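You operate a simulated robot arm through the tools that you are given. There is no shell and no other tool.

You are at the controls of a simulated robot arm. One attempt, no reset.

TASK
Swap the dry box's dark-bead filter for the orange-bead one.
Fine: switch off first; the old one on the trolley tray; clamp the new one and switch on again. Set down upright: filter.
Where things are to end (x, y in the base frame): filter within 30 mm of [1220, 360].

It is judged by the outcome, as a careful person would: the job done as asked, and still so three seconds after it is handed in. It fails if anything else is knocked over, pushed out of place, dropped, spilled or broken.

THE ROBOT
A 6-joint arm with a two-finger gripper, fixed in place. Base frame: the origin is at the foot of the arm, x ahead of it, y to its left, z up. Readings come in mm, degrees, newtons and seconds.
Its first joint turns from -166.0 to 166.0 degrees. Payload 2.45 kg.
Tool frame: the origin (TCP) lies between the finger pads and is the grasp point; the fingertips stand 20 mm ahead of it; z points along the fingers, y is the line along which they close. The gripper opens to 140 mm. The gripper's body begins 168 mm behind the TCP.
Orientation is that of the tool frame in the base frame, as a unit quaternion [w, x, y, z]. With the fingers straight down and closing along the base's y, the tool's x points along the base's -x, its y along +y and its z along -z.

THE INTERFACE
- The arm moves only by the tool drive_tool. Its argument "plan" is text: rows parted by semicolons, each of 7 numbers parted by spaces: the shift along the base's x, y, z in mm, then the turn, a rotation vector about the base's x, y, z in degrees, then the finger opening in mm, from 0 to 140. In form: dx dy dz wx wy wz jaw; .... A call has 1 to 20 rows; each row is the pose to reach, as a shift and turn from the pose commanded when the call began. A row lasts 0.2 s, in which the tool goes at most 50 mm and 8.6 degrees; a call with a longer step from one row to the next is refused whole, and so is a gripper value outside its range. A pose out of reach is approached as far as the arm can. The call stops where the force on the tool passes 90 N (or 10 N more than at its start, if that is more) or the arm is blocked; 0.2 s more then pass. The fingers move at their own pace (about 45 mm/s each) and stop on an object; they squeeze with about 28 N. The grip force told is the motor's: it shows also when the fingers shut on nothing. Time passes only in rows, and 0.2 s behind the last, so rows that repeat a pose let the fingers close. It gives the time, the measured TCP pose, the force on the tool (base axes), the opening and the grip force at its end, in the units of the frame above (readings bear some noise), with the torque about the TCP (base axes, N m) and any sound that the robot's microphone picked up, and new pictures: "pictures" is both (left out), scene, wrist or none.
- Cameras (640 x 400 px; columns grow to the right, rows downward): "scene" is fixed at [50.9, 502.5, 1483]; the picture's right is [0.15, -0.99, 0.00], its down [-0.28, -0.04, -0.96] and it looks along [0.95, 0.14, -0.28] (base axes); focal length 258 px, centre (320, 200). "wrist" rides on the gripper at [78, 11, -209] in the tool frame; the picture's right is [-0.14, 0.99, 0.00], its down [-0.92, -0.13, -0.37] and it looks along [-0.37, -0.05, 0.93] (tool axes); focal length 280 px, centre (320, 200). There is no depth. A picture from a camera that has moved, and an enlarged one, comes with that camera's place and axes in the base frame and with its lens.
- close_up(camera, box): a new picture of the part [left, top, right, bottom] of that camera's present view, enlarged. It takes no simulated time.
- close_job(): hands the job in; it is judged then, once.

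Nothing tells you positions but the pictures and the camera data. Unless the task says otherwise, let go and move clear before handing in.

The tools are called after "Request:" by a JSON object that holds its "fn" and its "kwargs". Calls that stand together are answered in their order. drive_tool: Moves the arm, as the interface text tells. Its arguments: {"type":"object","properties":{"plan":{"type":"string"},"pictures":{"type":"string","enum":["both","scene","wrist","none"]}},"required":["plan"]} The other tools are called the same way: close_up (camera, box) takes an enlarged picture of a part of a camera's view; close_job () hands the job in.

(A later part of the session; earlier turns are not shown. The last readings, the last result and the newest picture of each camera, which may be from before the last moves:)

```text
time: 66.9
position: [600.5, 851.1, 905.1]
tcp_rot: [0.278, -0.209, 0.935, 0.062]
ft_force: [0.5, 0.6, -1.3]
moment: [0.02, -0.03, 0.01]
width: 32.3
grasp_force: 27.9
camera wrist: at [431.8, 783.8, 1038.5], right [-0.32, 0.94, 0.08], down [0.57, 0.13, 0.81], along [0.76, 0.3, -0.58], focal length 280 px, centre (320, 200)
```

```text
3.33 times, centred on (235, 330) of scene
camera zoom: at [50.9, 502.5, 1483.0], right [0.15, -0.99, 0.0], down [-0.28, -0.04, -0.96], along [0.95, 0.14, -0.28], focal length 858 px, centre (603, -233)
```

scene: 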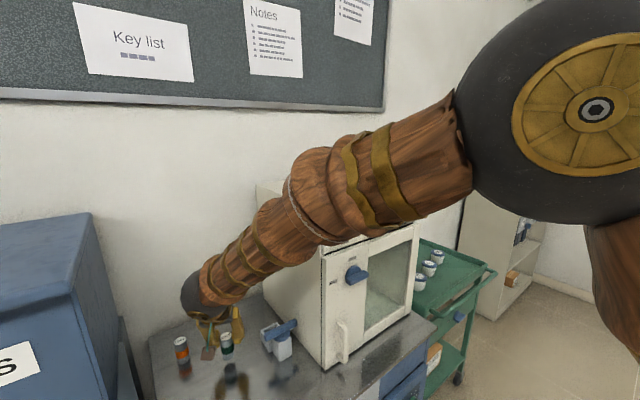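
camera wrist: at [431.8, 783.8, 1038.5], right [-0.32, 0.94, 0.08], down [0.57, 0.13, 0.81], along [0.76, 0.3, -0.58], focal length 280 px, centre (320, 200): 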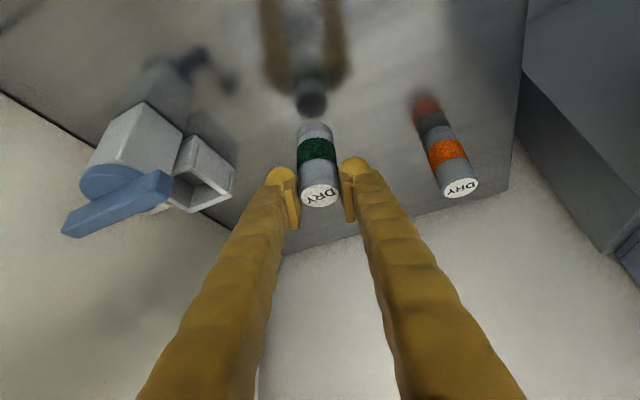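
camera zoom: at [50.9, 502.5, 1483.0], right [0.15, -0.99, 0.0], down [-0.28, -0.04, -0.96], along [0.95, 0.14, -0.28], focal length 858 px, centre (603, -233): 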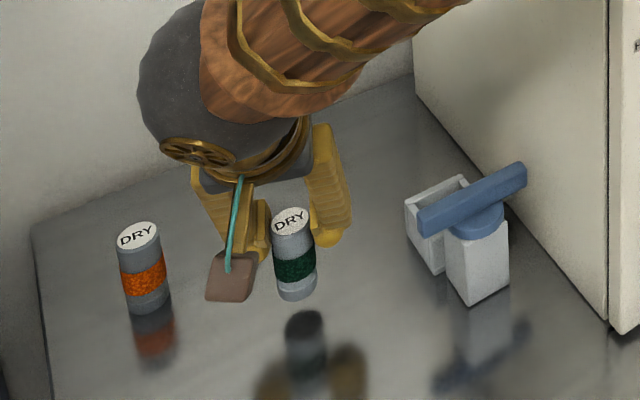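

Hanging upright about 20 mm above the bench. I'll lower it gently.

Request:
{"fn": "drive_tool", "kwargs": {"plan": "0 0 -4 0 0 0 10;0 0 -8 0 0 0 10;0 0 -11 0 0 0 10;0 0 -13 0 0 0 10;0 0 -15 0 0 0 10", "pictures": "none"}}

Request:
{"fn": "close_up", "kwargs": {"camera": "scene", "box": [150, 300, 270, 400]}}

```text
time: 68.1
position: [599.7, 850.8, 888.1]
tcp_rot: [0.278, -0.209, 0.936, 0.062]
ft_force: [0.1, -0.4, -0.7]
moment: [-0.03, -0.01, -0.01]
width: 32.1
grasp_force: 27.8
```

```text
4.00 times, centred on (210, 350) of scene
camera zoom: at [50.9, 502.5, 1483.0], right [0.15, -0.99, 0.0], down [-0.28, -0.04, -0.96], along [0.95, 0.14, -0.28], focal length 1030 px, centre (760, -400)
```

zoom: 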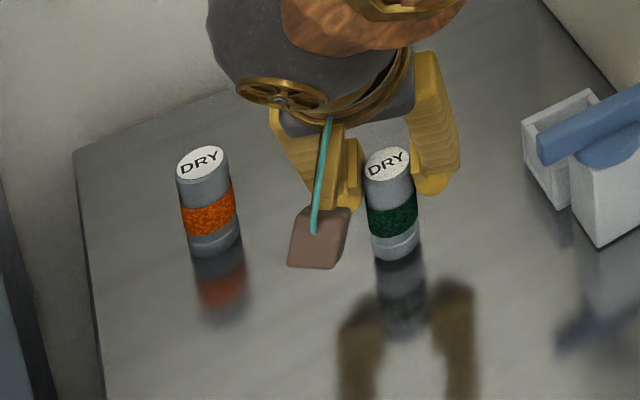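

Request:
{"fn": "drive_tool", "kwargs": {"plan": "0 0 -1 0 0 0 10;0 0 -2 0 0 0 10;0 0 -3 0 0 0 10", "pictures": "none"}}

```text
time: 68.9
position: [600.0, 850.4, 884.8]
tcp_rot: [0.278, -0.209, 0.935, 0.062]
ft_force: [0.0, 0.4, -0.8]
moment: [-0.01, 0.01, 0.03]
width: 32.3
grasp_force: 28.1
```

Request:
{"fn": "drive_tool", "kwargs": {"plan": "0 0 -1 0 0 0 10;0 0 -2 0 0 0 10", "pictures": "none"}}

Request:
{"fn": "close_up", "kwargs": {"camera": "scene", "box": [200, 330, 270, 390]}}

```text
time: 69.5
position: [597.9, 851.2, 883.3]
tcp_rot: [0.278, -0.21, 0.935, 0.062]
ft_force: [0.9, -0.4, -1.3]
moment: [0.0, 0.0, 0.02]
width: 32.3
grasp_force: 27.5
```

```text
6.67 times, centred on (235, 360) of scene
camera zoom: at [50.9, 502.5, 1483.0], right [0.15, -0.99, 0.0], down [-0.28, -0.04, -0.96], along [0.95, 0.14, -0.28], focal length 1717 px, centre (887, -867)
```

zoom: 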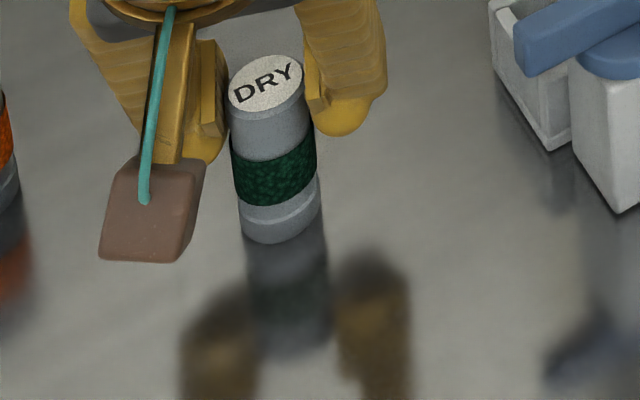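

Request:
{"fn": "drive_tool", "kwargs": {"plan": "0 0 -1 0 0 0 10;0 0 -2 0 0 0 10", "pictures": "none"}}

```text
time: 70.1
position: [600.5, 850.6, 883.0]
tcp_rot: [0.279, -0.209, 0.935, 0.063]
ft_force: [-4.0, 0.7, 15.6]
moment: [-0.09, 0.39, -0.06]
width: 32.5
grasp_force: 28.5
```

Contact is felt (about 16 N upward). I'll ease off slightly, open, and rise clear.

Request:
{"fn": "drive_tool", "kwargs": {"plan": "0 0 1 0 0 0 32;0 0 1 0 0 0 40;0 0 1 0 0 0 52;0 0 1 0 0 0 64;0 0 1 0 0 0 70;0 0 12 0 0 0 70;0 0 30 0 0 0 70;0 0 50 0 0 0 70;-10 -5 75 0 0 0 70"}}

Request:
{"fn": "close_up", "kwargs": {"camera": "scene", "box": [150, 300, 320, 400]}}

```text
time: 72.1
position: [591.1, 845.7, 956.9]
tcp_rot: [0.278, -0.21, 0.935, 0.062]
ft_force: [0.3, -0.4, 0.4]
moment: [0.03, -0.02, 0.03]
width: 70.0
grasp_force: 0.1
camera wrist: at [422.5, 778.4, 1090.0], right [-0.32, 0.94, 0.07], down [0.57, 0.13, 0.81], along [0.76, 0.3, -0.58], focal length 280 px, centre (320, 200)
```

scene: 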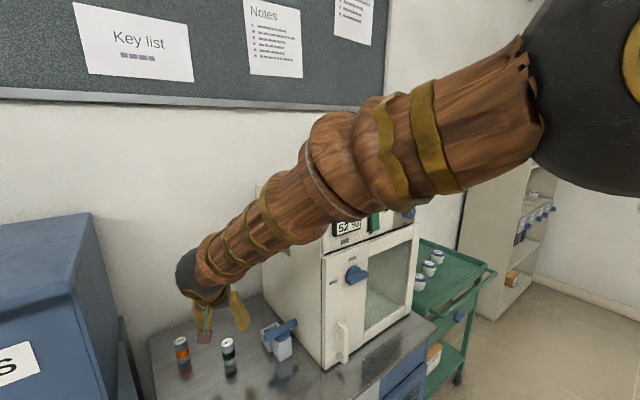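
wrist: 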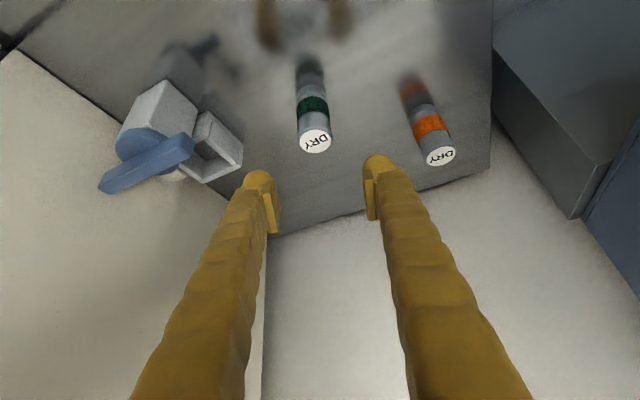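

```text
3.76 times, centred on (235, 350) of scene
camera zoom: at [50.9, 502.5, 1483.0], right [0.15, -0.99, 0.0], down [-0.28, -0.04, -0.96], along [0.95, 0.14, -0.28], focal length 969 px, centre (640, -365)
```

zoom: 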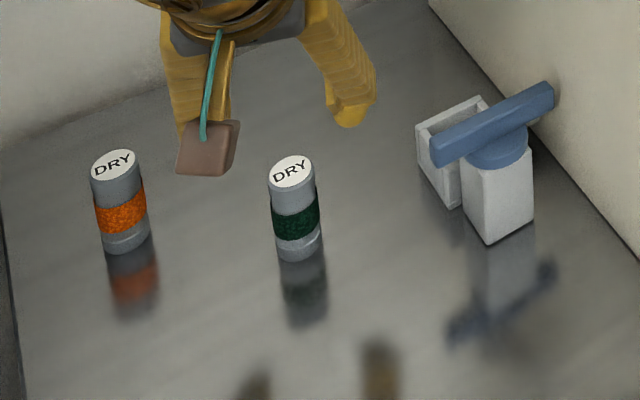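

The old filter stands upright at (600, 851). While the tool is steep I'll fit the new filter first. I'm moving to hover over the orange one with the attitude I want for insertion.

Request:
{"fn": "drive_tool", "kwargs": {"plan": "-2 28 10 1.2 -1.9 3.7 64;-4 56 15 2.4 -3.75 7.35 60;-6 84 10 3.6 -5.6 11 60;-7 112 0 4.8 -7.5 14.7 60;-8 139 -8 4.8 -7.5 14.7 60;-8 139 -8 4.8 -7.5 14.7 60"}}

Request:
{"fn": "close_up", "kwargs": {"camera": "wrist", "box": [230, 60, 430, 220]}}

```text
time: 73.5
position: [579.0, 986.0, 951.6]
tcp_rot: [0.337, -0.319, 0.877, 0.123]
ft_force: [-1.0, 0.0, -0.1]
moment: [0.02, -0.04, -0.01]
width: 59.9
grasp_force: 0.1
camera wrist: at [420.7, 865.6, 1055.4], right [-0.56, 0.82, 0.09], down [0.42, 0.18, 0.89], along [0.72, 0.54, -0.45], focal length 280 px, centre (320, 200)
```

scene: 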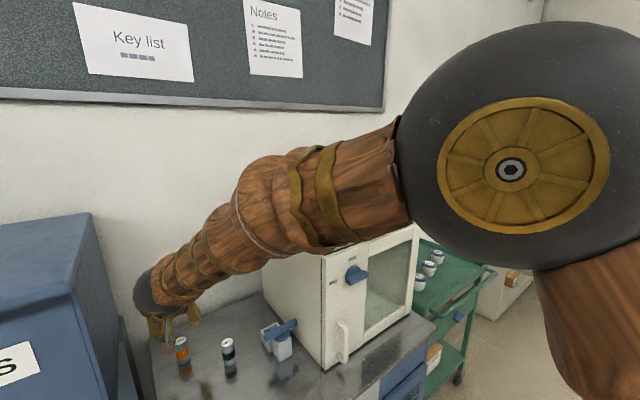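
wrist: 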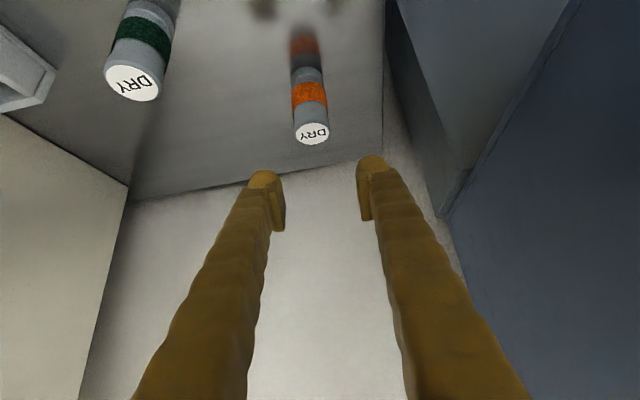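

```text
2.50 times, centred on (330, 140) of wrist
camera zoom: at [420.7, 865.6, 1055.4], right [-0.56, 0.82, 0.09], down [0.42, 0.18, 0.89], along [0.72, 0.54, -0.45], focal length 701 px, centre (295, 350)
```

zoom: 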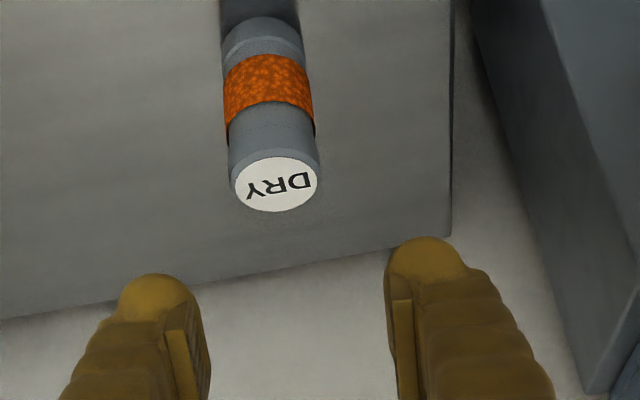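

The orange filter's top is at about (586.5, 989.5). I'll shift by (7.5, 3.5) and descend around it.

Request:
{"fn": "drive_tool", "kwargs": {"plan": "7.5 3.5 0 0 0 0 60;7.5 3.5 -18 0 0 0 60;7.5 3.5 -36 0 0 0 60;7.5 3.5 -52 0 0 0 60;7.5 3.5 -65 0 0 0 60;7.5 3.5 -65 0 0 0 60", "pictures": "wrist"}}

Request:
{"fn": "close_up", "kwargs": {"camera": "wrist", "box": [230, 80, 430, 240]}}

Request:
{"fn": "close_up", "kwargs": {"camera": "scene", "box": [130, 300, 270, 400]}}

```text
time: 74.9
position: [588.6, 989.4, 884.5]
tcp_rot: [0.337, -0.32, 0.877, 0.123]
ft_force: [0.6, -0.2, -0.1]
moment: [-0.03, -0.01, -0.01]
width: 60.2
grasp_force: 0.1
camera wrist: at [429.4, 869.8, 987.9], right [-0.56, 0.82, 0.09], down [0.42, 0.18, 0.89], along [0.72, 0.54, -0.45], focal length 280 px, centre (320, 200)
```

wrist: 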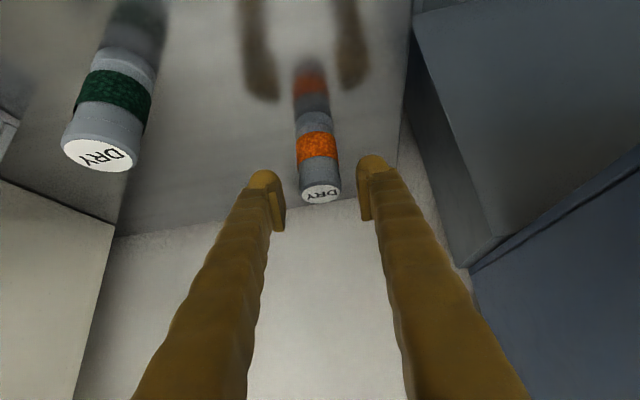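

```text
2.50 times, centred on (330, 160) of wrist
camera zoom: at [429.4, 869.8, 987.9], right [-0.56, 0.82, 0.09], down [0.42, 0.18, 0.89], along [0.72, 0.54, -0.45], focal length 701 px, centre (295, 300)
```

zoom: 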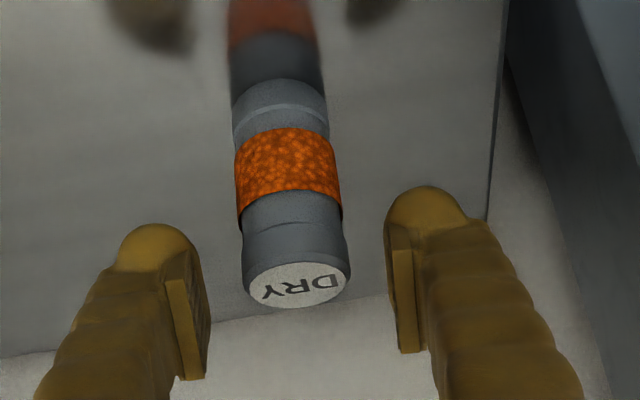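

```text
4.00 times, centred on (200, 350) of scene
camera zoom: at [50.9, 502.5, 1483.0], right [0.15, -0.99, 0.0], down [-0.28, -0.04, -0.96], along [0.95, 0.14, -0.28], focal length 1030 px, centre (800, -400)
```

zoom: 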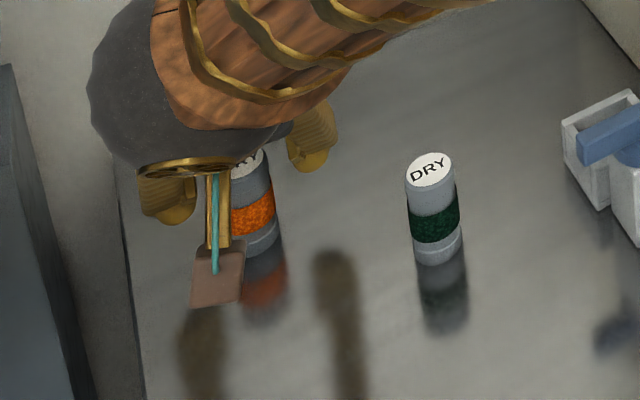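

Centred between the pads. Closing and lifting.

Request:
{"fn": "drive_tool", "kwargs": {"plan": "0 0 0 0 0 0 40;0 0 0 0 0 0 20;0 0 0 0 0 0 10;0 0 0 0 0 0 10;0 0 0 0 0 0 10", "pictures": "none"}}

Request:
{"fn": "drive_tool", "kwargs": {"plan": "0 0 5 0 0 0 10;0 0 15 0 0 0 10;0 0 30 0 0 0 10;0 0 50 0 0 0 10;0 0 75 0 0 0 10;0 0 100 0 0 0 10;0 0 120 0 0 0 10"}}

```text
time: 76.1
position: [588.2, 989.7, 883.9]
tcp_rot: [0.337, -0.319, 0.877, 0.122]
ft_force: [0.7, 0.5, 0.5]
moment: [0.01, -0.01, -0.02]
width: 31.6
grasp_force: 28.2
```

```text
time: 77.7
position: [586.9, 986.7, 1006.0]
tcp_rot: [0.337, -0.32, 0.877, 0.123]
ft_force: [-0.5, 0.4, -0.9]
moment: [0.02, -0.03, -0.01]
width: 31.5
grasp_force: 27.5
camera wrist: at [428.4, 868.1, 1108.8], right [-0.56, 0.82, 0.09], down [0.42, 0.18, 0.89], along [0.72, 0.53, -0.45], focal length 280 px, centre (320, 200)
```

scene: 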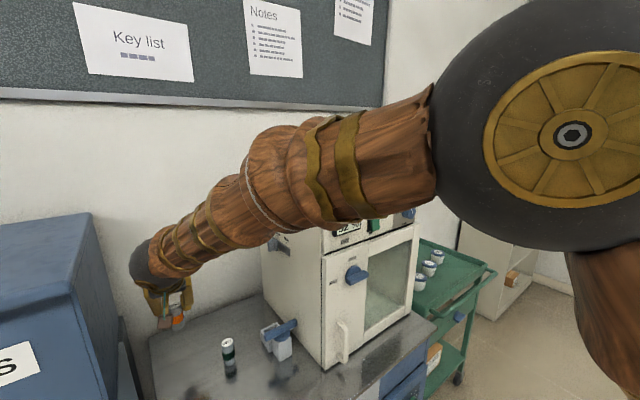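
wrist: 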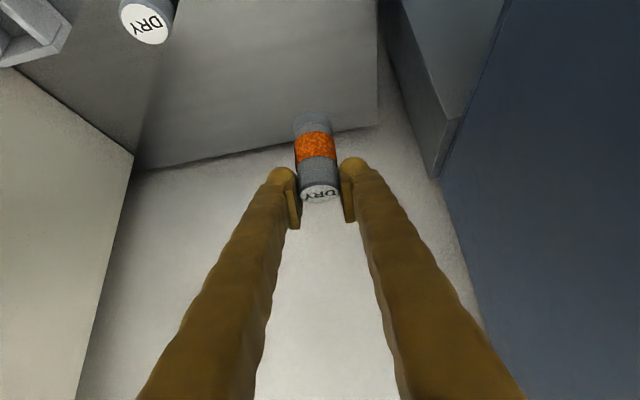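

The orange filter is in hand. I'll carry it high over to the holder, turning 15° to the insertion azimuth.

Request:
{"fn": "drive_tool", "kwargs": {"plan": "8 -25 5 0 0 -2 10;22 -60 5 0 0 -4 10;38 -98 5 0 0 -6 10;54 -136 5 0 0 -8.5 10;70 -174 5 0 0 -11 10;85 -210 5 0 0 -13 10;97 -236 5 0 0 -15 10;101 -246.5 5 0 0 -15 10;101 -246.5 5 0 0 -15 10"}}

Request:
{"fn": "close_up", "kwargs": {"camera": "wrist", "box": [210, 20, 430, 230]}}

Request:
{"fn": "close_up", "kwargs": {"camera": "scene", "box": [230, 260, 350, 370]}}

```text
time: 79.7
position: [689.3, 742.3, 1008.9]
tcp_rot: [0.35, -0.202, 0.911, 0.078]
ft_force: [0.6, 0.0, -0.6]
moment: [-0.02, 0.0, 0.0]
width: 31.4
grasp_force: 27.9
camera wrist: at [504.0, 668.3, 1113.7], right [-0.33, 0.94, 0.09], down [0.45, 0.07, 0.89], along [0.83, 0.33, -0.45], focal length 280 px, centre (320, 200)
```

scene: 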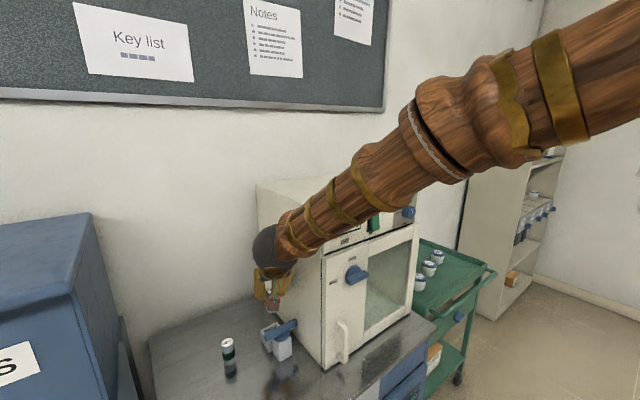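
wrist: 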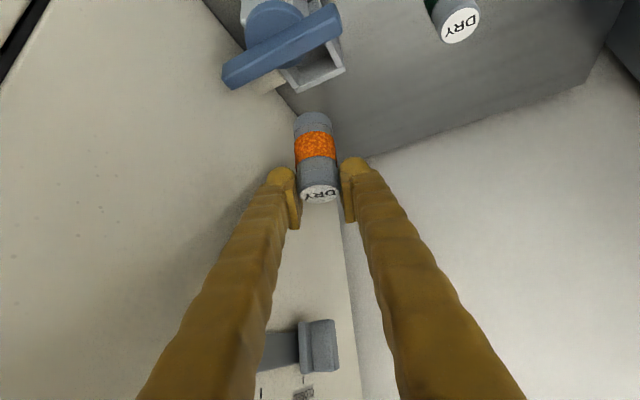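

```text
1.90 times, centred on (320, 125) of wrist
camera zoom: at [504.0, 668.3, 1113.7], right [-0.33, 0.94, 0.09], down [0.45, 0.07, 0.89], along [0.83, 0.33, -0.45], focal length 534 px, centre (320, 343)
```

zoom: 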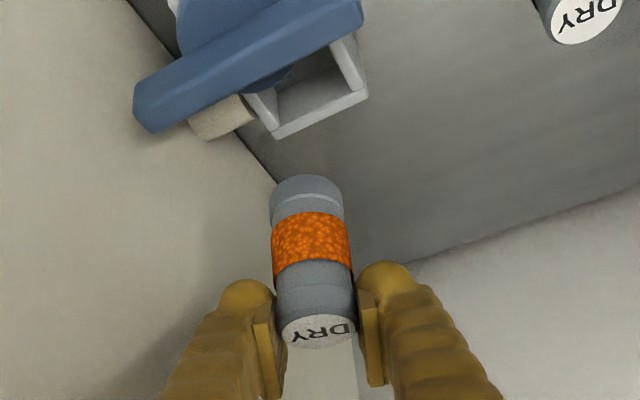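

```text
3.64 times, centred on (290, 315) of scene
camera zoom: at [50.9, 502.5, 1483.0], right [0.15, -0.99, 0.0], down [-0.28, -0.04, -0.96], along [0.95, 0.14, -0.28], focal length 936 px, centre (429, -218)
```

zoom: 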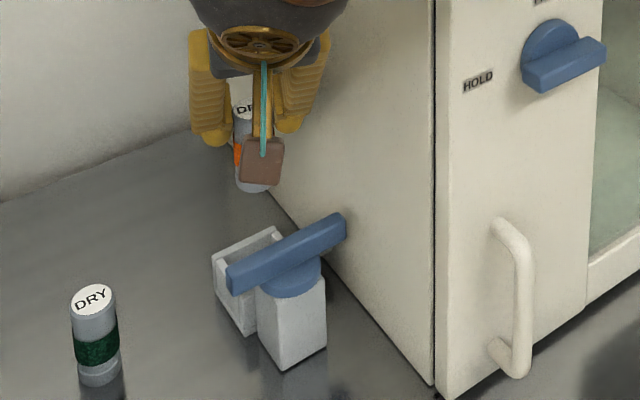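

The new filter's axis is within 1 mm of where the old one stood. I'll lower it into the holder.

Request:
{"fn": "drive_tool", "kwargs": {"plan": "-0.7 -0.7 -20 0 0 0 10;-0.7 -0.7 -40 0 0 0 10;-0.7 -0.7 -58 0 0 0 10;-0.7 -0.7 -74 0 0 0 10;-0.7 -0.7 -86 0 0 0 10;-0.7 -0.7 -96 0 0 0 10;-0.7 -0.7 -104 0 0 0 10;-0.7 -0.7 -110 0 0 0 10", "pictures": "wrist"}}

Request:
{"fn": "close_up", "kwargs": {"camera": "wrist", "box": [230, 80, 430, 240]}}

Request:
{"fn": "close_up", "kwargs": {"camera": "scene", "box": [240, 290, 330, 370]}}

```text
time: 81.5
position: [689.5, 741.4, 899.3]
tcp_rot: [0.349, -0.202, 0.912, 0.077]
ft_force: [1.3, -0.1, -0.7]
moment: [0.04, 0.02, 0.0]
width: 31.3
grasp_force: 28.3
camera wrist: at [504.8, 666.5, 1002.8], right [-0.33, 0.94, 0.09], down [0.45, 0.07, 0.89], along [0.83, 0.33, -0.45], focal length 280 px, centre (320, 200)
```

wrist: 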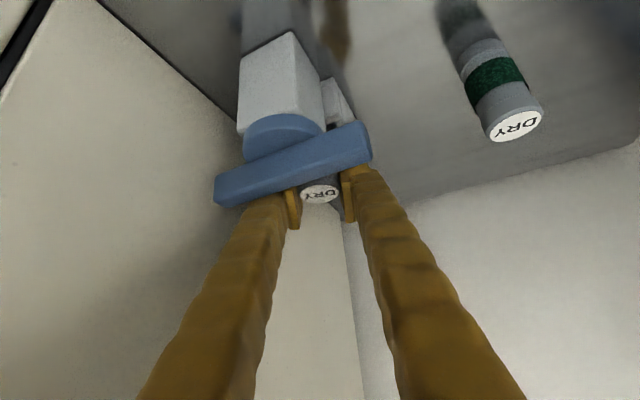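

```text
2.50 times, centred on (330, 160) of wrist
camera zoom: at [504.8, 666.5, 1002.8], right [-0.33, 0.94, 0.09], down [0.45, 0.07, 0.89], along [0.83, 0.33, -0.45], focal length 701 px, centre (295, 300)
```

zoom: 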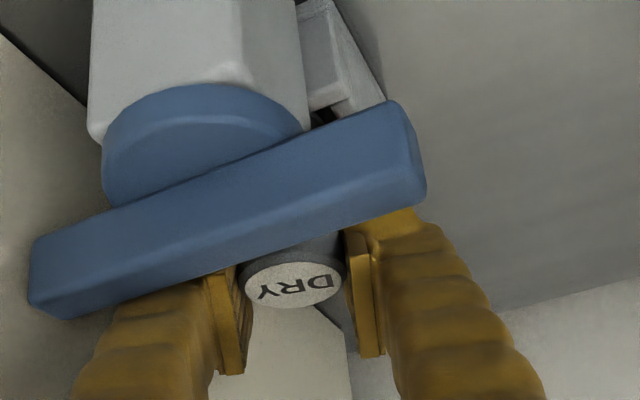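

```text
5.00 times, centred on (285, 330) of scene
camera zoom: at [50.9, 502.5, 1483.0], right [0.15, -0.99, 0.0], down [-0.28, -0.04, -0.96], along [0.95, 0.14, -0.28], focal length 1288 px, centre (495, -450)
```

zoom: 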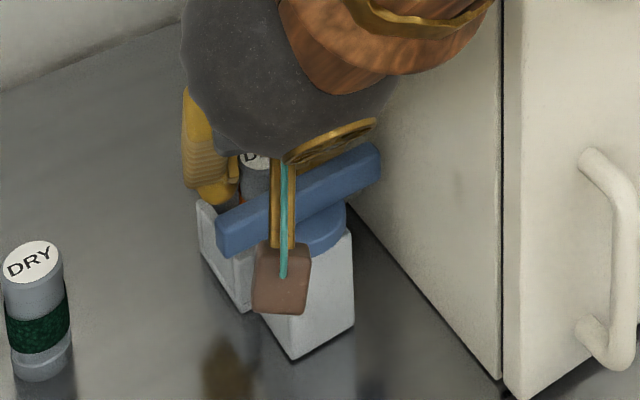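

The filter is inside the walls with no contact force. I'll continue in small steps until it seats.

Request:
{"fn": "drive_tool", "kwargs": {"plan": "0 0 -1.5 0 0 0 10;0 0 -3 0 0 0 10;0 0 -4.5 0 0 0 10", "pictures": "none"}}

```text
time: 82.3
position: [689.2, 742.4, 894.6]
tcp_rot: [0.351, -0.201, 0.911, 0.077]
ft_force: [0.5, -0.4, 1.4]
moment: [-0.15, 0.07, 0.03]
width: 31.2
grasp_force: 28.2
```

Request:
{"fn": "drive_tool", "kwargs": {"plan": "0 0 -1 0 0 0 10;0 0 -2 0 0 0 10", "pictures": "none"}}

```text
time: 82.9
position: [689.7, 742.0, 894.6]
tcp_rot: [0.35, -0.203, 0.911, 0.078]
ft_force: [7.0, 3.5, 18.4]
moment: [-1.1, 0.54, 0.31]
width: 30.9
grasp_force: 28.1
```

The moment shows that the right finger is resting on the clamp bar while the filter is only 2–3 mm above its seat, inside the walls. I'll ease up a hair and open so it settles.

Request:
{"fn": "drive_tool", "kwargs": {"plan": "0 0 0.8 0 0 0 30;0 0 0.8 0 0 0 36;0 0 0.8 0 0 0 44;0 0 0.8 0 0 0 52;0 0 0.8 0 0 0 56;0 0 0.8 0 0 0 56", "pictures": "wrist"}}

Request:
{"fn": "close_up", "kwargs": {"camera": "wrist", "box": [230, 80, 430, 240]}}

```text
time: 84.3
position: [689.6, 743.5, 893.2]
tcp_rot: [0.349, -0.202, 0.912, 0.078]
ft_force: [12.9, 45.7, 22.8]
moment: [-2.32, 0.65, -0.14]
width: 38.4
grasp_force: 0.1
camera wrist: at [503.9, 668.1, 998.0], right [-0.33, 0.94, 0.09], down [0.45, 0.07, 0.89], along [0.83, 0.33, -0.45], focal length 280 px, centre (320, 200)
```

wrist: 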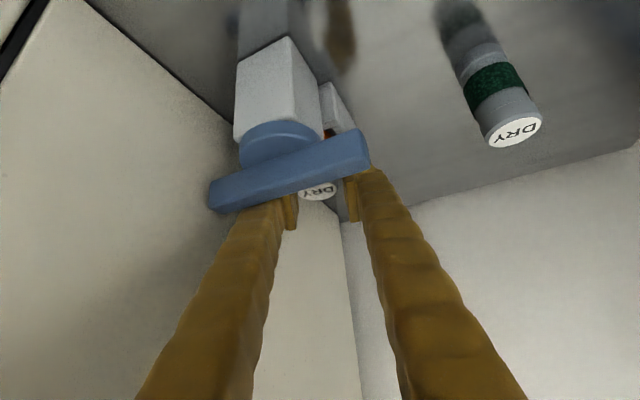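

```text
2.50 times, centred on (330, 160) of wrist
camera zoom: at [503.9, 668.1, 998.0], right [-0.33, 0.94, 0.09], down [0.45, 0.07, 0.89], along [0.83, 0.33, -0.45], focal length 701 px, centre (295, 300)
```

zoom: 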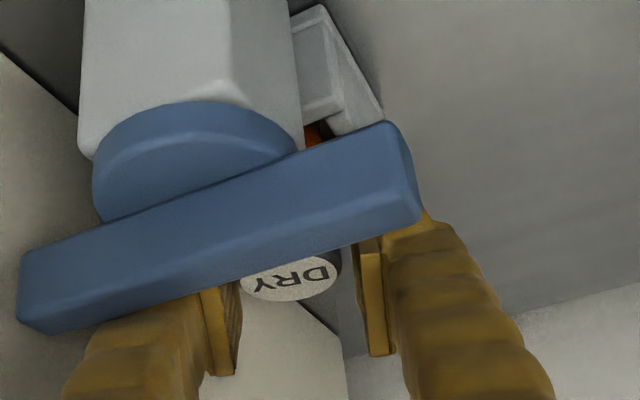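

The right finger bears sideways on the bar, so it can't open further, but at 38 mm the filter is already free. I'll hold that opening, rise clear, then open wider.

Request:
{"fn": "drive_tool", "kwargs": {"plan": "0 -1 0 0 0 0 37.5;0 -1 1 0 0 0 37.5;0 -1 4 0 0 0 37.5;0 -1 8 0 0 0 37.5;0 -1 14 0 0 0 37.5", "pictures": "wrist"}}

Request:
{"fn": "close_up", "kwargs": {"camera": "wrist", "box": [230, 80, 430, 240]}}

```text
time: 85.5
position: [688.9, 738.8, 904.2]
tcp_rot: [0.349, -0.202, 0.912, 0.077]
ft_force: [-0.8, 0.4, 0.5]
moment: [0.04, 0.01, 0.02]
width: 37.8
grasp_force: 0.4
camera wrist: at [504.6, 664.7, 1009.4], right [-0.32, 0.94, 0.09], down [0.45, 0.07, 0.89], along [0.83, 0.33, -0.45], focal length 280 px, centre (320, 200)
```

wrist: 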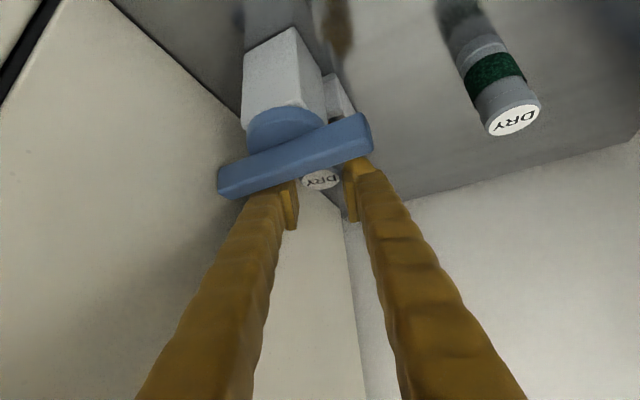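

```text
2.50 times, centred on (330, 160) of wrist
camera zoom: at [504.6, 664.7, 1009.4], right [-0.32, 0.94, 0.09], down [0.45, 0.07, 0.89], along [0.83, 0.33, -0.45], focal length 701 px, centre (295, 300)
```

zoom: 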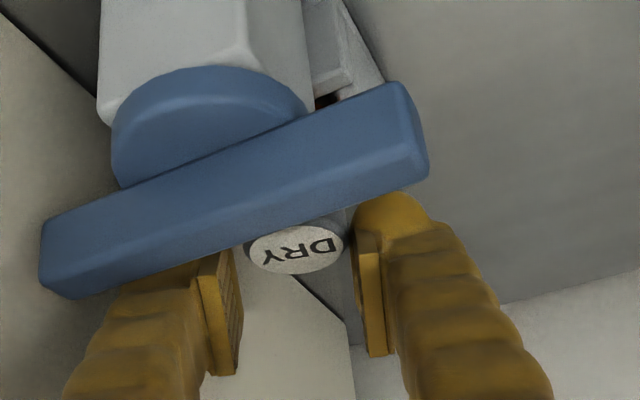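

The filter stays in the holder. I'll rise further and check.

Request:
{"fn": "drive_tool", "kwargs": {"plan": "0 0 12 0 0 0 42;0 0 28 0 0 0 55;0 0 50 0 0 0 60;0 0 75 0 0 0 60;0 0 100 0 0 0 60"}}

Request:
{"fn": "close_up", "kwargs": {"camera": "wrist", "box": [210, 0, 430, 170]}}

Request:
{"fn": "close_up", "kwargs": {"camera": "scene", "box": [240, 290, 330, 370]}}

```text
time: 86.7
position: [688.2, 738.7, 1007.0]
tcp_rot: [0.35, -0.202, 0.911, 0.078]
ft_force: [0.7, 0.5, -0.5]
moment: [0.01, -0.02, 0.01]
width: 60.4
grasp_force: 0.0
camera wrist: at [503.4, 664.8, 1111.6], right [-0.33, 0.94, 0.09], down [0.45, 0.07, 0.89], along [0.83, 0.33, -0.45], focal length 280 px, centre (320, 200)
```

scene: 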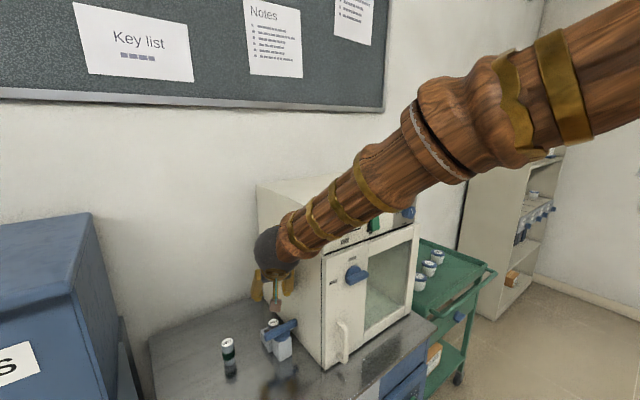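
wrist: 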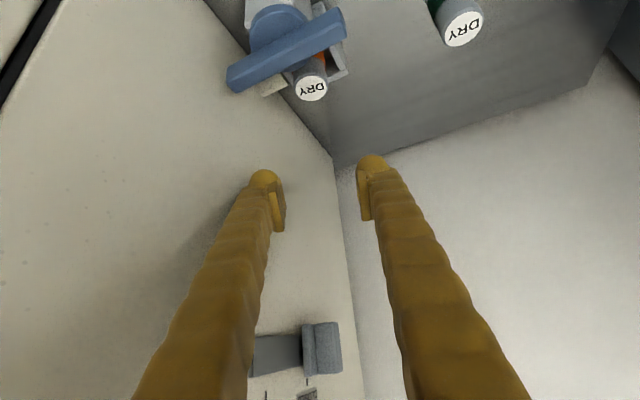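

```text
2.35 times, centred on (320, 85) of wrist
camera zoom: at [503.4, 664.8, 1111.6], right [-0.33, 0.94, 0.09], down [0.45, 0.07, 0.89], along [0.83, 0.33, -0.45], focal length 660 px, centre (320, 471)
```

zoom: 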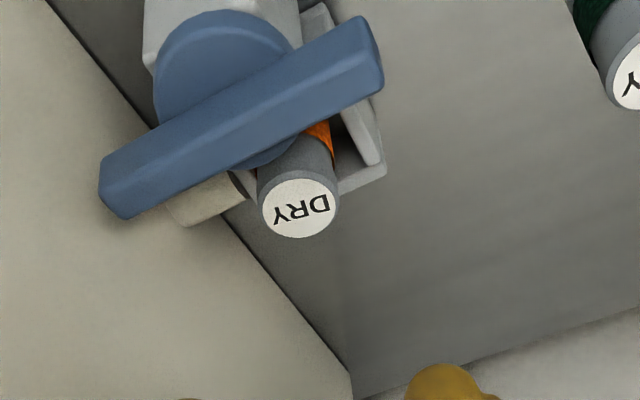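

```text
5.00 times, centred on (285, 330) of scene
camera zoom: at [50.9, 502.5, 1483.0], right [0.15, -0.99, 0.0], down [-0.28, -0.04, -0.96], along [0.95, 0.14, -0.28], focal length 1288 px, centre (495, -450)
```

zoom: 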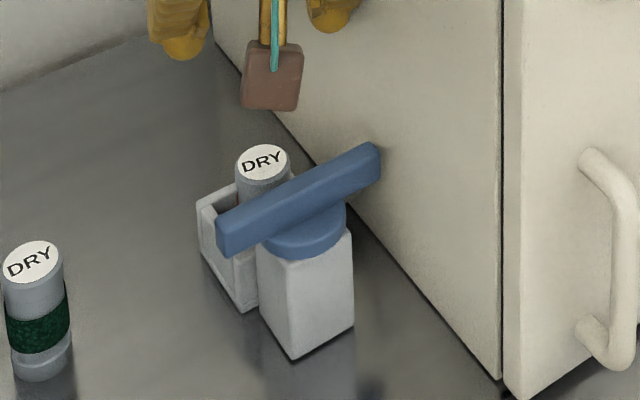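

The orange filter is seated at the same place and height as the old one. To clamp it I'll close the fingers, turn the tool to come in from the left, and hover behind the bar's left end.

Request:
{"fn": "drive_tool", "kwargs": {"plan": "-8 6 0 0 0 -7 45;-18 14 0 0 0 -14 30;-28 22 0 0 0 -21 15;-38 28 -10 0 0 -28 0;-44 33 -25 0 0 -35 0;-44 33 -37 0 0 -35 0;-44 33 -37 0 0 -35 0"}}

Request:
{"fn": "close_up", "kwargs": {"camera": "wrist", "box": [230, 60, 430, 220]}}

Request:
{"fn": "close_up", "kwargs": {"camera": "scene", "box": [220, 280, 330, 370]}}

```text
time: 88.3
position: [644.2, 773.4, 968.6]
tcp_rot: [0.357, 0.082, 0.93, -0.031]
ft_force: [0.4, -0.2, -0.2]
moment: [0.03, -0.02, 0.01]
width: 0.1
grasp_force: 28.2
camera wrist: at [450.6, 818.0, 1073.6], right [0.27, 0.96, 0.09], down [0.41, -0.2, 0.89], along [0.87, -0.21, -0.45], focal length 280 px, centre (320, 200)
```

scene: 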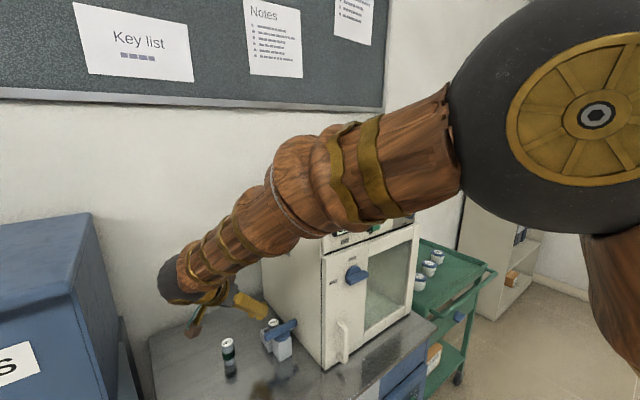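
wrist: 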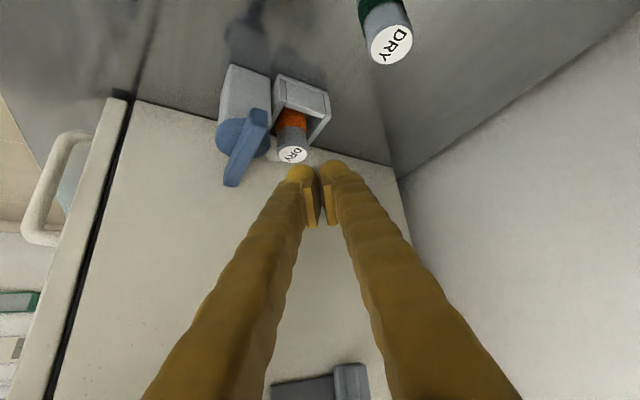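

```text
2.50 times, centred on (330, 140) of wrist
camera zoom: at [450.6, 818.0, 1073.6], right [0.27, 0.96, 0.09], down [0.41, -0.2, 0.89], along [0.87, -0.21, -0.45], focal length 701 px, centre (295, 350)
```

zoom: 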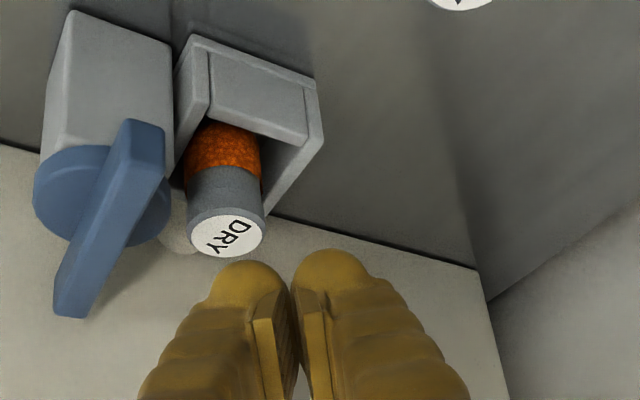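

```text
4.44 times, centred on (275, 325) of scene
camera zoom: at [50.9, 502.5, 1483.0], right [0.15, -0.99, 0.0], down [-0.28, -0.04, -0.96], along [0.95, 0.14, -0.28], focal length 1144 px, centre (520, -356)
```

zoom: 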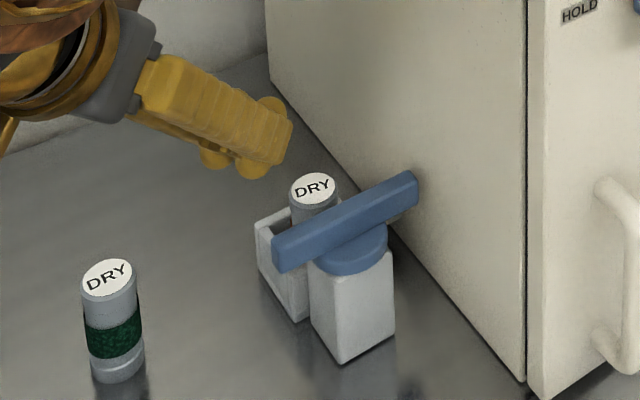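

Request:
{"fn": "close_up", "kwargs": {"camera": "wrist", "box": [210, 55, 340, 170]}}

Request:
{"fn": "close_up", "kwargs": {"camera": "scene", "box": [255, 310, 310, 365]}}

```text
3.48 times, centred on (275, 112) of wrist
camera zoom: at [450.6, 818.0, 1073.6], right [0.27, 0.96, 0.09], down [0.41, -0.2, 0.89], along [0.87, -0.21, -0.45], focal length 975 px, centre (476, 504)
```

zoom: 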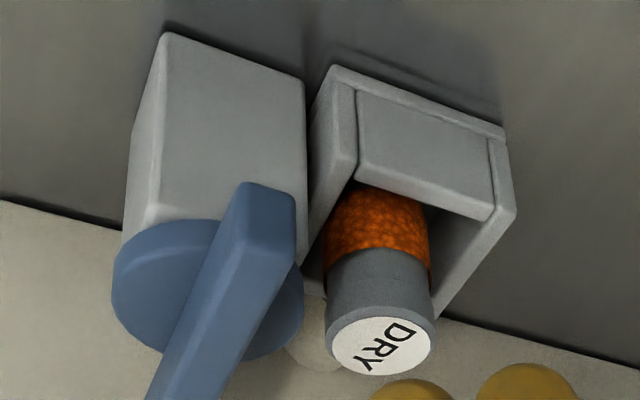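

```text
7.27 times, centred on (282, 338) of scene
camera zoom: at [50.9, 502.5, 1483.0], right [0.15, -0.99, 0.0], down [-0.28, -0.04, -0.96], along [0.95, 0.14, -0.28], focal length 1873 px, centre (593, -800)
```

zoom: 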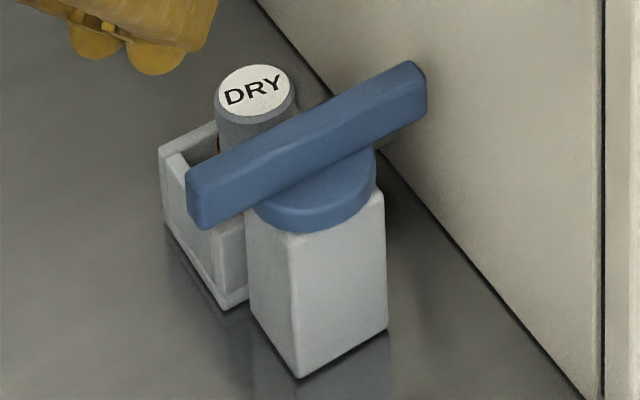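

The new filter stands in the cavity, a few millimetres toward the post. I'll lower the closed fingers behind the bar's left end and sweep it back over the filter.

Request:
{"fn": "drive_tool", "kwargs": {"plan": "0 0 -15 0 0 0 0;0 0 -30 0 0 0 0;0 0 -45 0 0 0 0;0 0 -60 0 0 0 0;0 0 -60 0 0 0 0", "pictures": "wrist"}}

Request:
{"fn": "close_up", "kwargs": {"camera": "wrist", "box": [210, 60, 390, 220]}}

Request:
{"fn": "close_up", "kwargs": {"camera": "scene", "box": [240, 300, 320, 370]}}

```text
time: 89.5
position: [645.7, 773.0, 910.6]
tcp_rot: [0.356, 0.081, 0.93, -0.031]
ft_force: [-0.4, 0.5, -0.8]
moment: [-0.03, -0.01, 0.02]
width: 0.0
grasp_force: 28.3
camera wrist: at [451.4, 817.8, 1015.1], right [0.27, 0.96, 0.09], down [0.41, -0.2, 0.89], along [0.87, -0.21, -0.45], focal length 280 px, centre (320, 200)
```

wrist: 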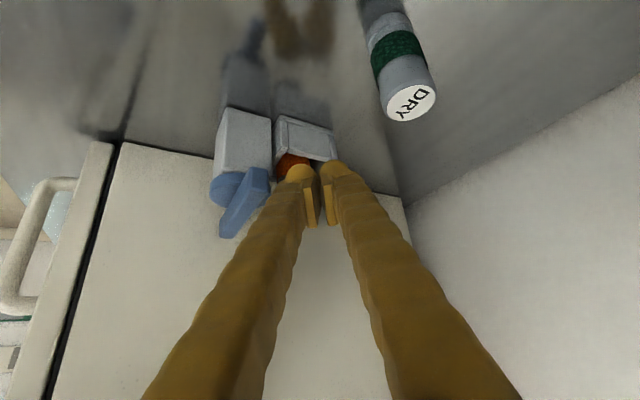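

```text
2.50 times, centred on (300, 140) of wrist
camera zoom: at [451.4, 817.8, 1015.1], right [0.27, 0.96, 0.09], down [0.41, -0.2, 0.89], along [0.87, -0.21, -0.45], focal length 701 px, centre (370, 350)
```

zoom: 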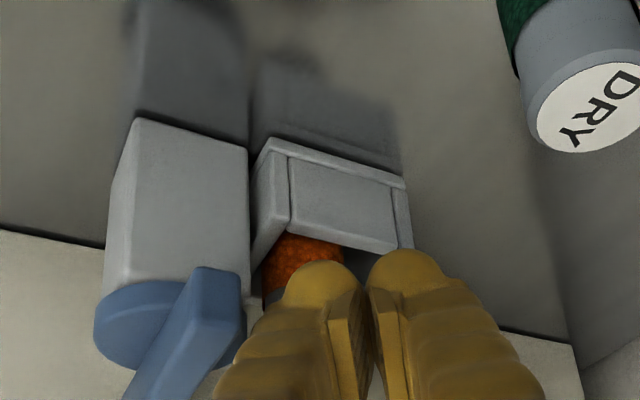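

```text
5.71 times, centred on (280, 335) of scene
camera zoom: at [50.9, 502.5, 1483.0], right [0.15, -0.99, 0.0], down [-0.28, -0.04, -0.96], along [0.95, 0.14, -0.28], focal length 1471 px, centre (549, -571)
```

zoom: 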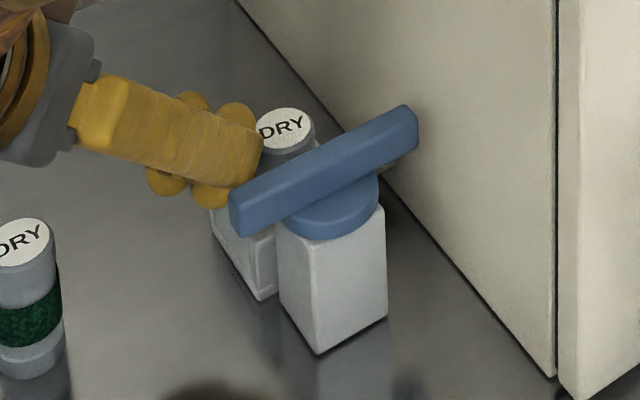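

Request:
{"fn": "drive_tool", "kwargs": {"plan": "-4 -6 0 0 0 0 0;-8.5 -11.7 0 0 0 0 0;-13.5 -13.5 0 0 0 0 0;-18.5 -15.8 0 0 0 0 0;-23.6 -18.4 0 0 0 0 0;-28 -21.5 0 0 0 0 0;-32 -25 0 0 0 0 0;-35.9 -29 0 0 0 0 0;-39 -33 0 0 0 0 0;-42 -37 0 0 0 0 0;-44.5 -41.5 0 0 0 0 0", "pictures": "wrist"}}

Request:
{"fn": "close_up", "kwargs": {"camera": "wrist", "box": [210, 60, 390, 220]}}

Request:
{"fn": "close_up", "kwargs": {"camera": "scene", "box": [240, 300, 320, 370]}}

```text
time: 91.9
position: [600.6, 731.7, 909.7]
tcp_rot: [0.357, 0.081, 0.93, -0.031]
ft_force: [-0.1, -0.3, 0.2]
moment: [-0.02, -0.03, 0.01]
width: 0.1
grasp_force: 28.4
camera wrist: at [407.1, 775.6, 1014.5], right [0.27, 0.96, 0.09], down [0.41, -0.2, 0.89], along [0.87, -0.2, -0.45], focal length 280 px, centre (320, 200)
```

wrist: 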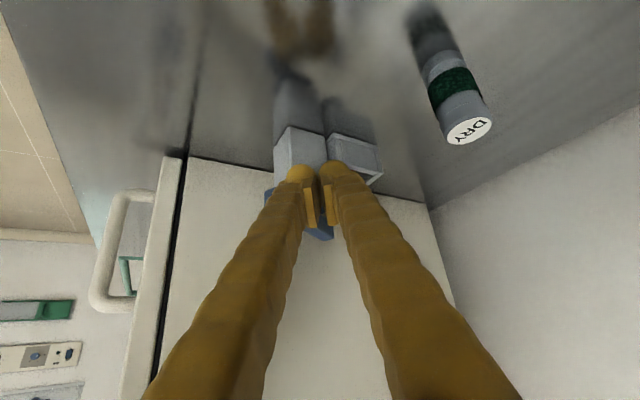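

```text
2.50 times, centred on (300, 140) of wrist
camera zoom: at [407.1, 775.6, 1014.5], right [0.27, 0.96, 0.09], down [0.41, -0.2, 0.89], along [0.87, -0.2, -0.45], focal length 701 px, centre (370, 350)
```

zoom: 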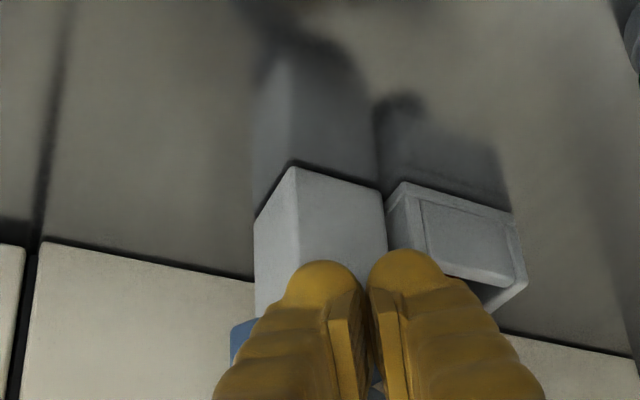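

```text
5.71 times, centred on (280, 335) of scene
camera zoom: at [50.9, 502.5, 1483.0], right [0.15, -0.99, 0.0], down [-0.28, -0.04, -0.96], along [0.95, 0.14, -0.28], focal length 1471 px, centre (549, -571)
```

zoom: 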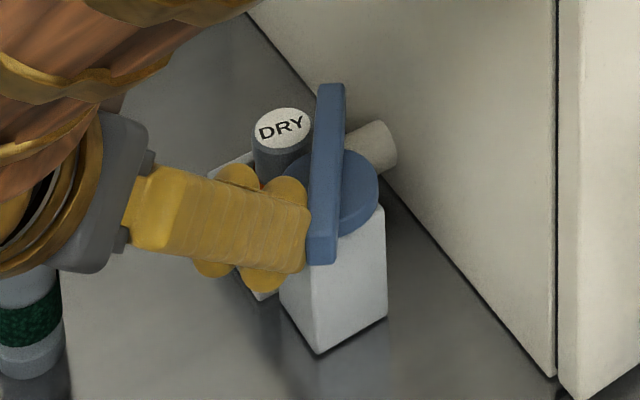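

The bar is halfway and the forces are negligible. Continuing to the clamped position.

Request:
{"fn": "drive_tool", "kwargs": {"plan": "-1.5 -2.6 0 0 0 0 0;-3 -5.2 0 0 0 0 0;-4.5 -7.8 0 0 0 0 0;-5.9 -10.4 0 0 0 0 0;-7 -13 0 0 0 0 0;-8.2 -15.8 0 0 0 0 0;-9.2 -18.6 0 0 0 0 0;-10.1 -21.4 0 0 0 0 0;-10.6 -24.5 0 0 0 0 0;-11.1 -27.7 0 0 0 0 0", "pictures": "wrist"}}

Request:
{"fn": "close_up", "kwargs": {"camera": "scene", "box": [240, 300, 320, 370]}}

```text
time: 94.1
position: [590.0, 704.2, 910.0]
tcp_rot: [0.357, 0.081, 0.93, -0.031]
ft_force: [0.6, -0.6, 0.7]
moment: [0.03, 0.0, -0.03]
width: 0.1
grasp_force: 28.1
camera wrist: at [395.7, 748.4, 1014.3], right [0.27, 0.96, 0.09], down [0.41, -0.2, 0.89], along [0.87, -0.2, -0.45], focal length 280 px, centre (320, 200)
```

wrist: 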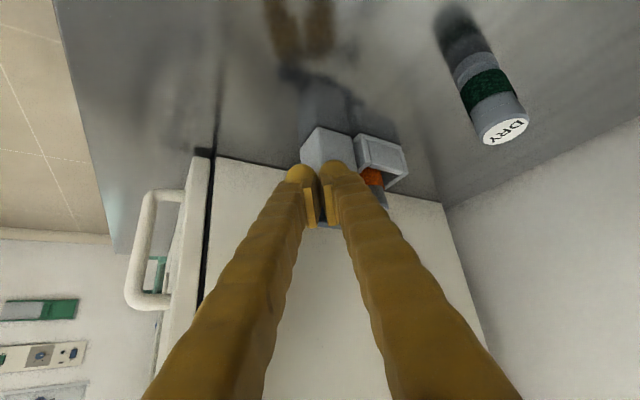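

```text
5.71 times, centred on (280, 335) of scene
camera zoom: at [50.9, 502.5, 1483.0], right [0.15, -0.99, 0.0], down [-0.28, -0.04, -0.96], along [0.95, 0.14, -0.28], focal length 1471 px, centre (549, -571)
```

zoom: 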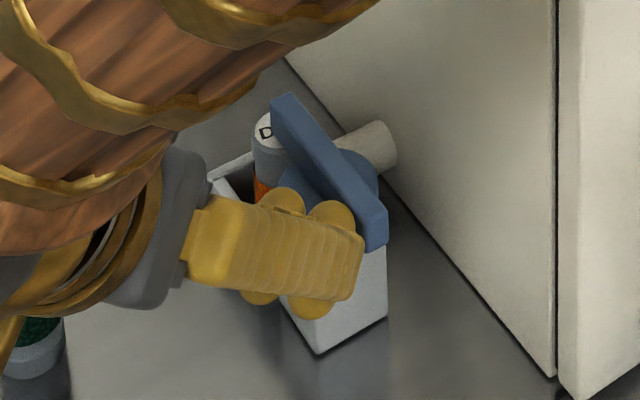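

The bar nearly matches its original position. I'll nudge a few millimetres more and watch the force.

Request:
{"fn": "drive_tool", "kwargs": {"plan": "-0.1 -1.5 0 0 0 0 0;-0.2 -3 0 0 0 0 0;-0.2 -4.5 0 0 0 0 0", "pictures": "none"}}

Request:
{"fn": "close_up", "kwargs": {"camera": "scene", "box": [240, 300, 320, 370]}}

```text
time: 94.9
position: [589.0, 698.8, 909.8]
tcp_rot: [0.357, 0.081, 0.93, -0.03]
ft_force: [0.9, 0.5, -0.5]
moment: [-0.03, 0.01, 0.02]
width: 0.0
grasp_force: 28.0
```

```text
5.71 times, centred on (280, 335) of scene
camera zoom: at [50.9, 502.5, 1483.0], right [0.15, -0.99, 0.0], down [-0.28, -0.04, -0.96], along [0.95, 0.14, -0.28], focal length 1471 px, centre (549, -571)
```

zoom: 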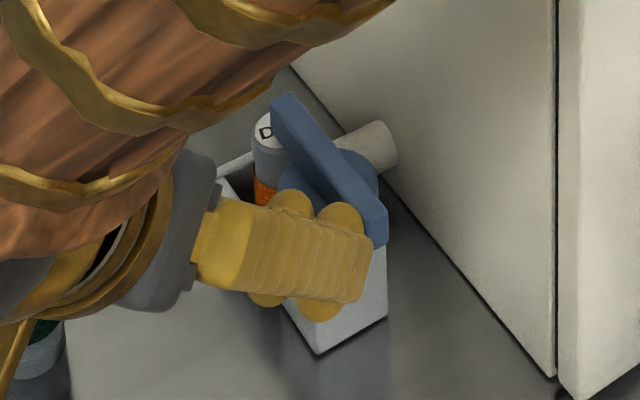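

Request:
{"fn": "drive_tool", "kwargs": {"plan": "1 -1.5 0 0 0 0 0;2 -3 0 0 0 0 0;3 -4.5 0 0 0 0 0;4 -6 0 0 0 0 0", "pictures": "none"}}

Request:
{"fn": "close_up", "kwargs": {"camera": "scene", "box": [240, 300, 320, 370]}}

```text
time: 95.9
position: [589.7, 694.9, 909.9]
tcp_rot: [0.357, 0.081, 0.93, -0.03]
ft_force: [-49.8, 35.7, 3.8]
moment: [-0.04, -0.14, -0.56]
width: 0.1
grasp_force: 28.3
```

```text
5.71 times, centred on (280, 335) of scene
camera zoom: at [50.9, 502.5, 1483.0], right [0.15, -0.99, 0.0], down [-0.28, -0.04, -0.96], along [0.95, 0.14, -0.28], focal length 1471 px, centre (549, -571)
```

zoom: 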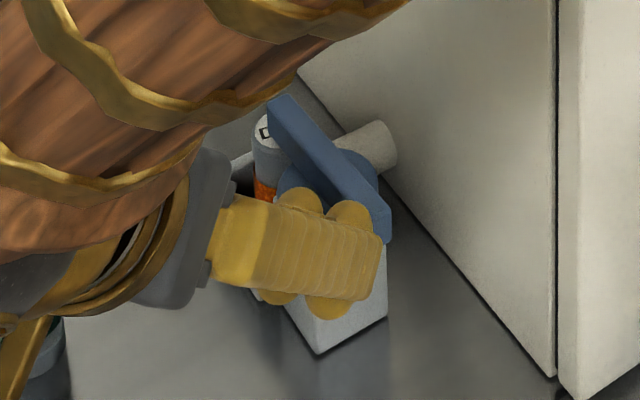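

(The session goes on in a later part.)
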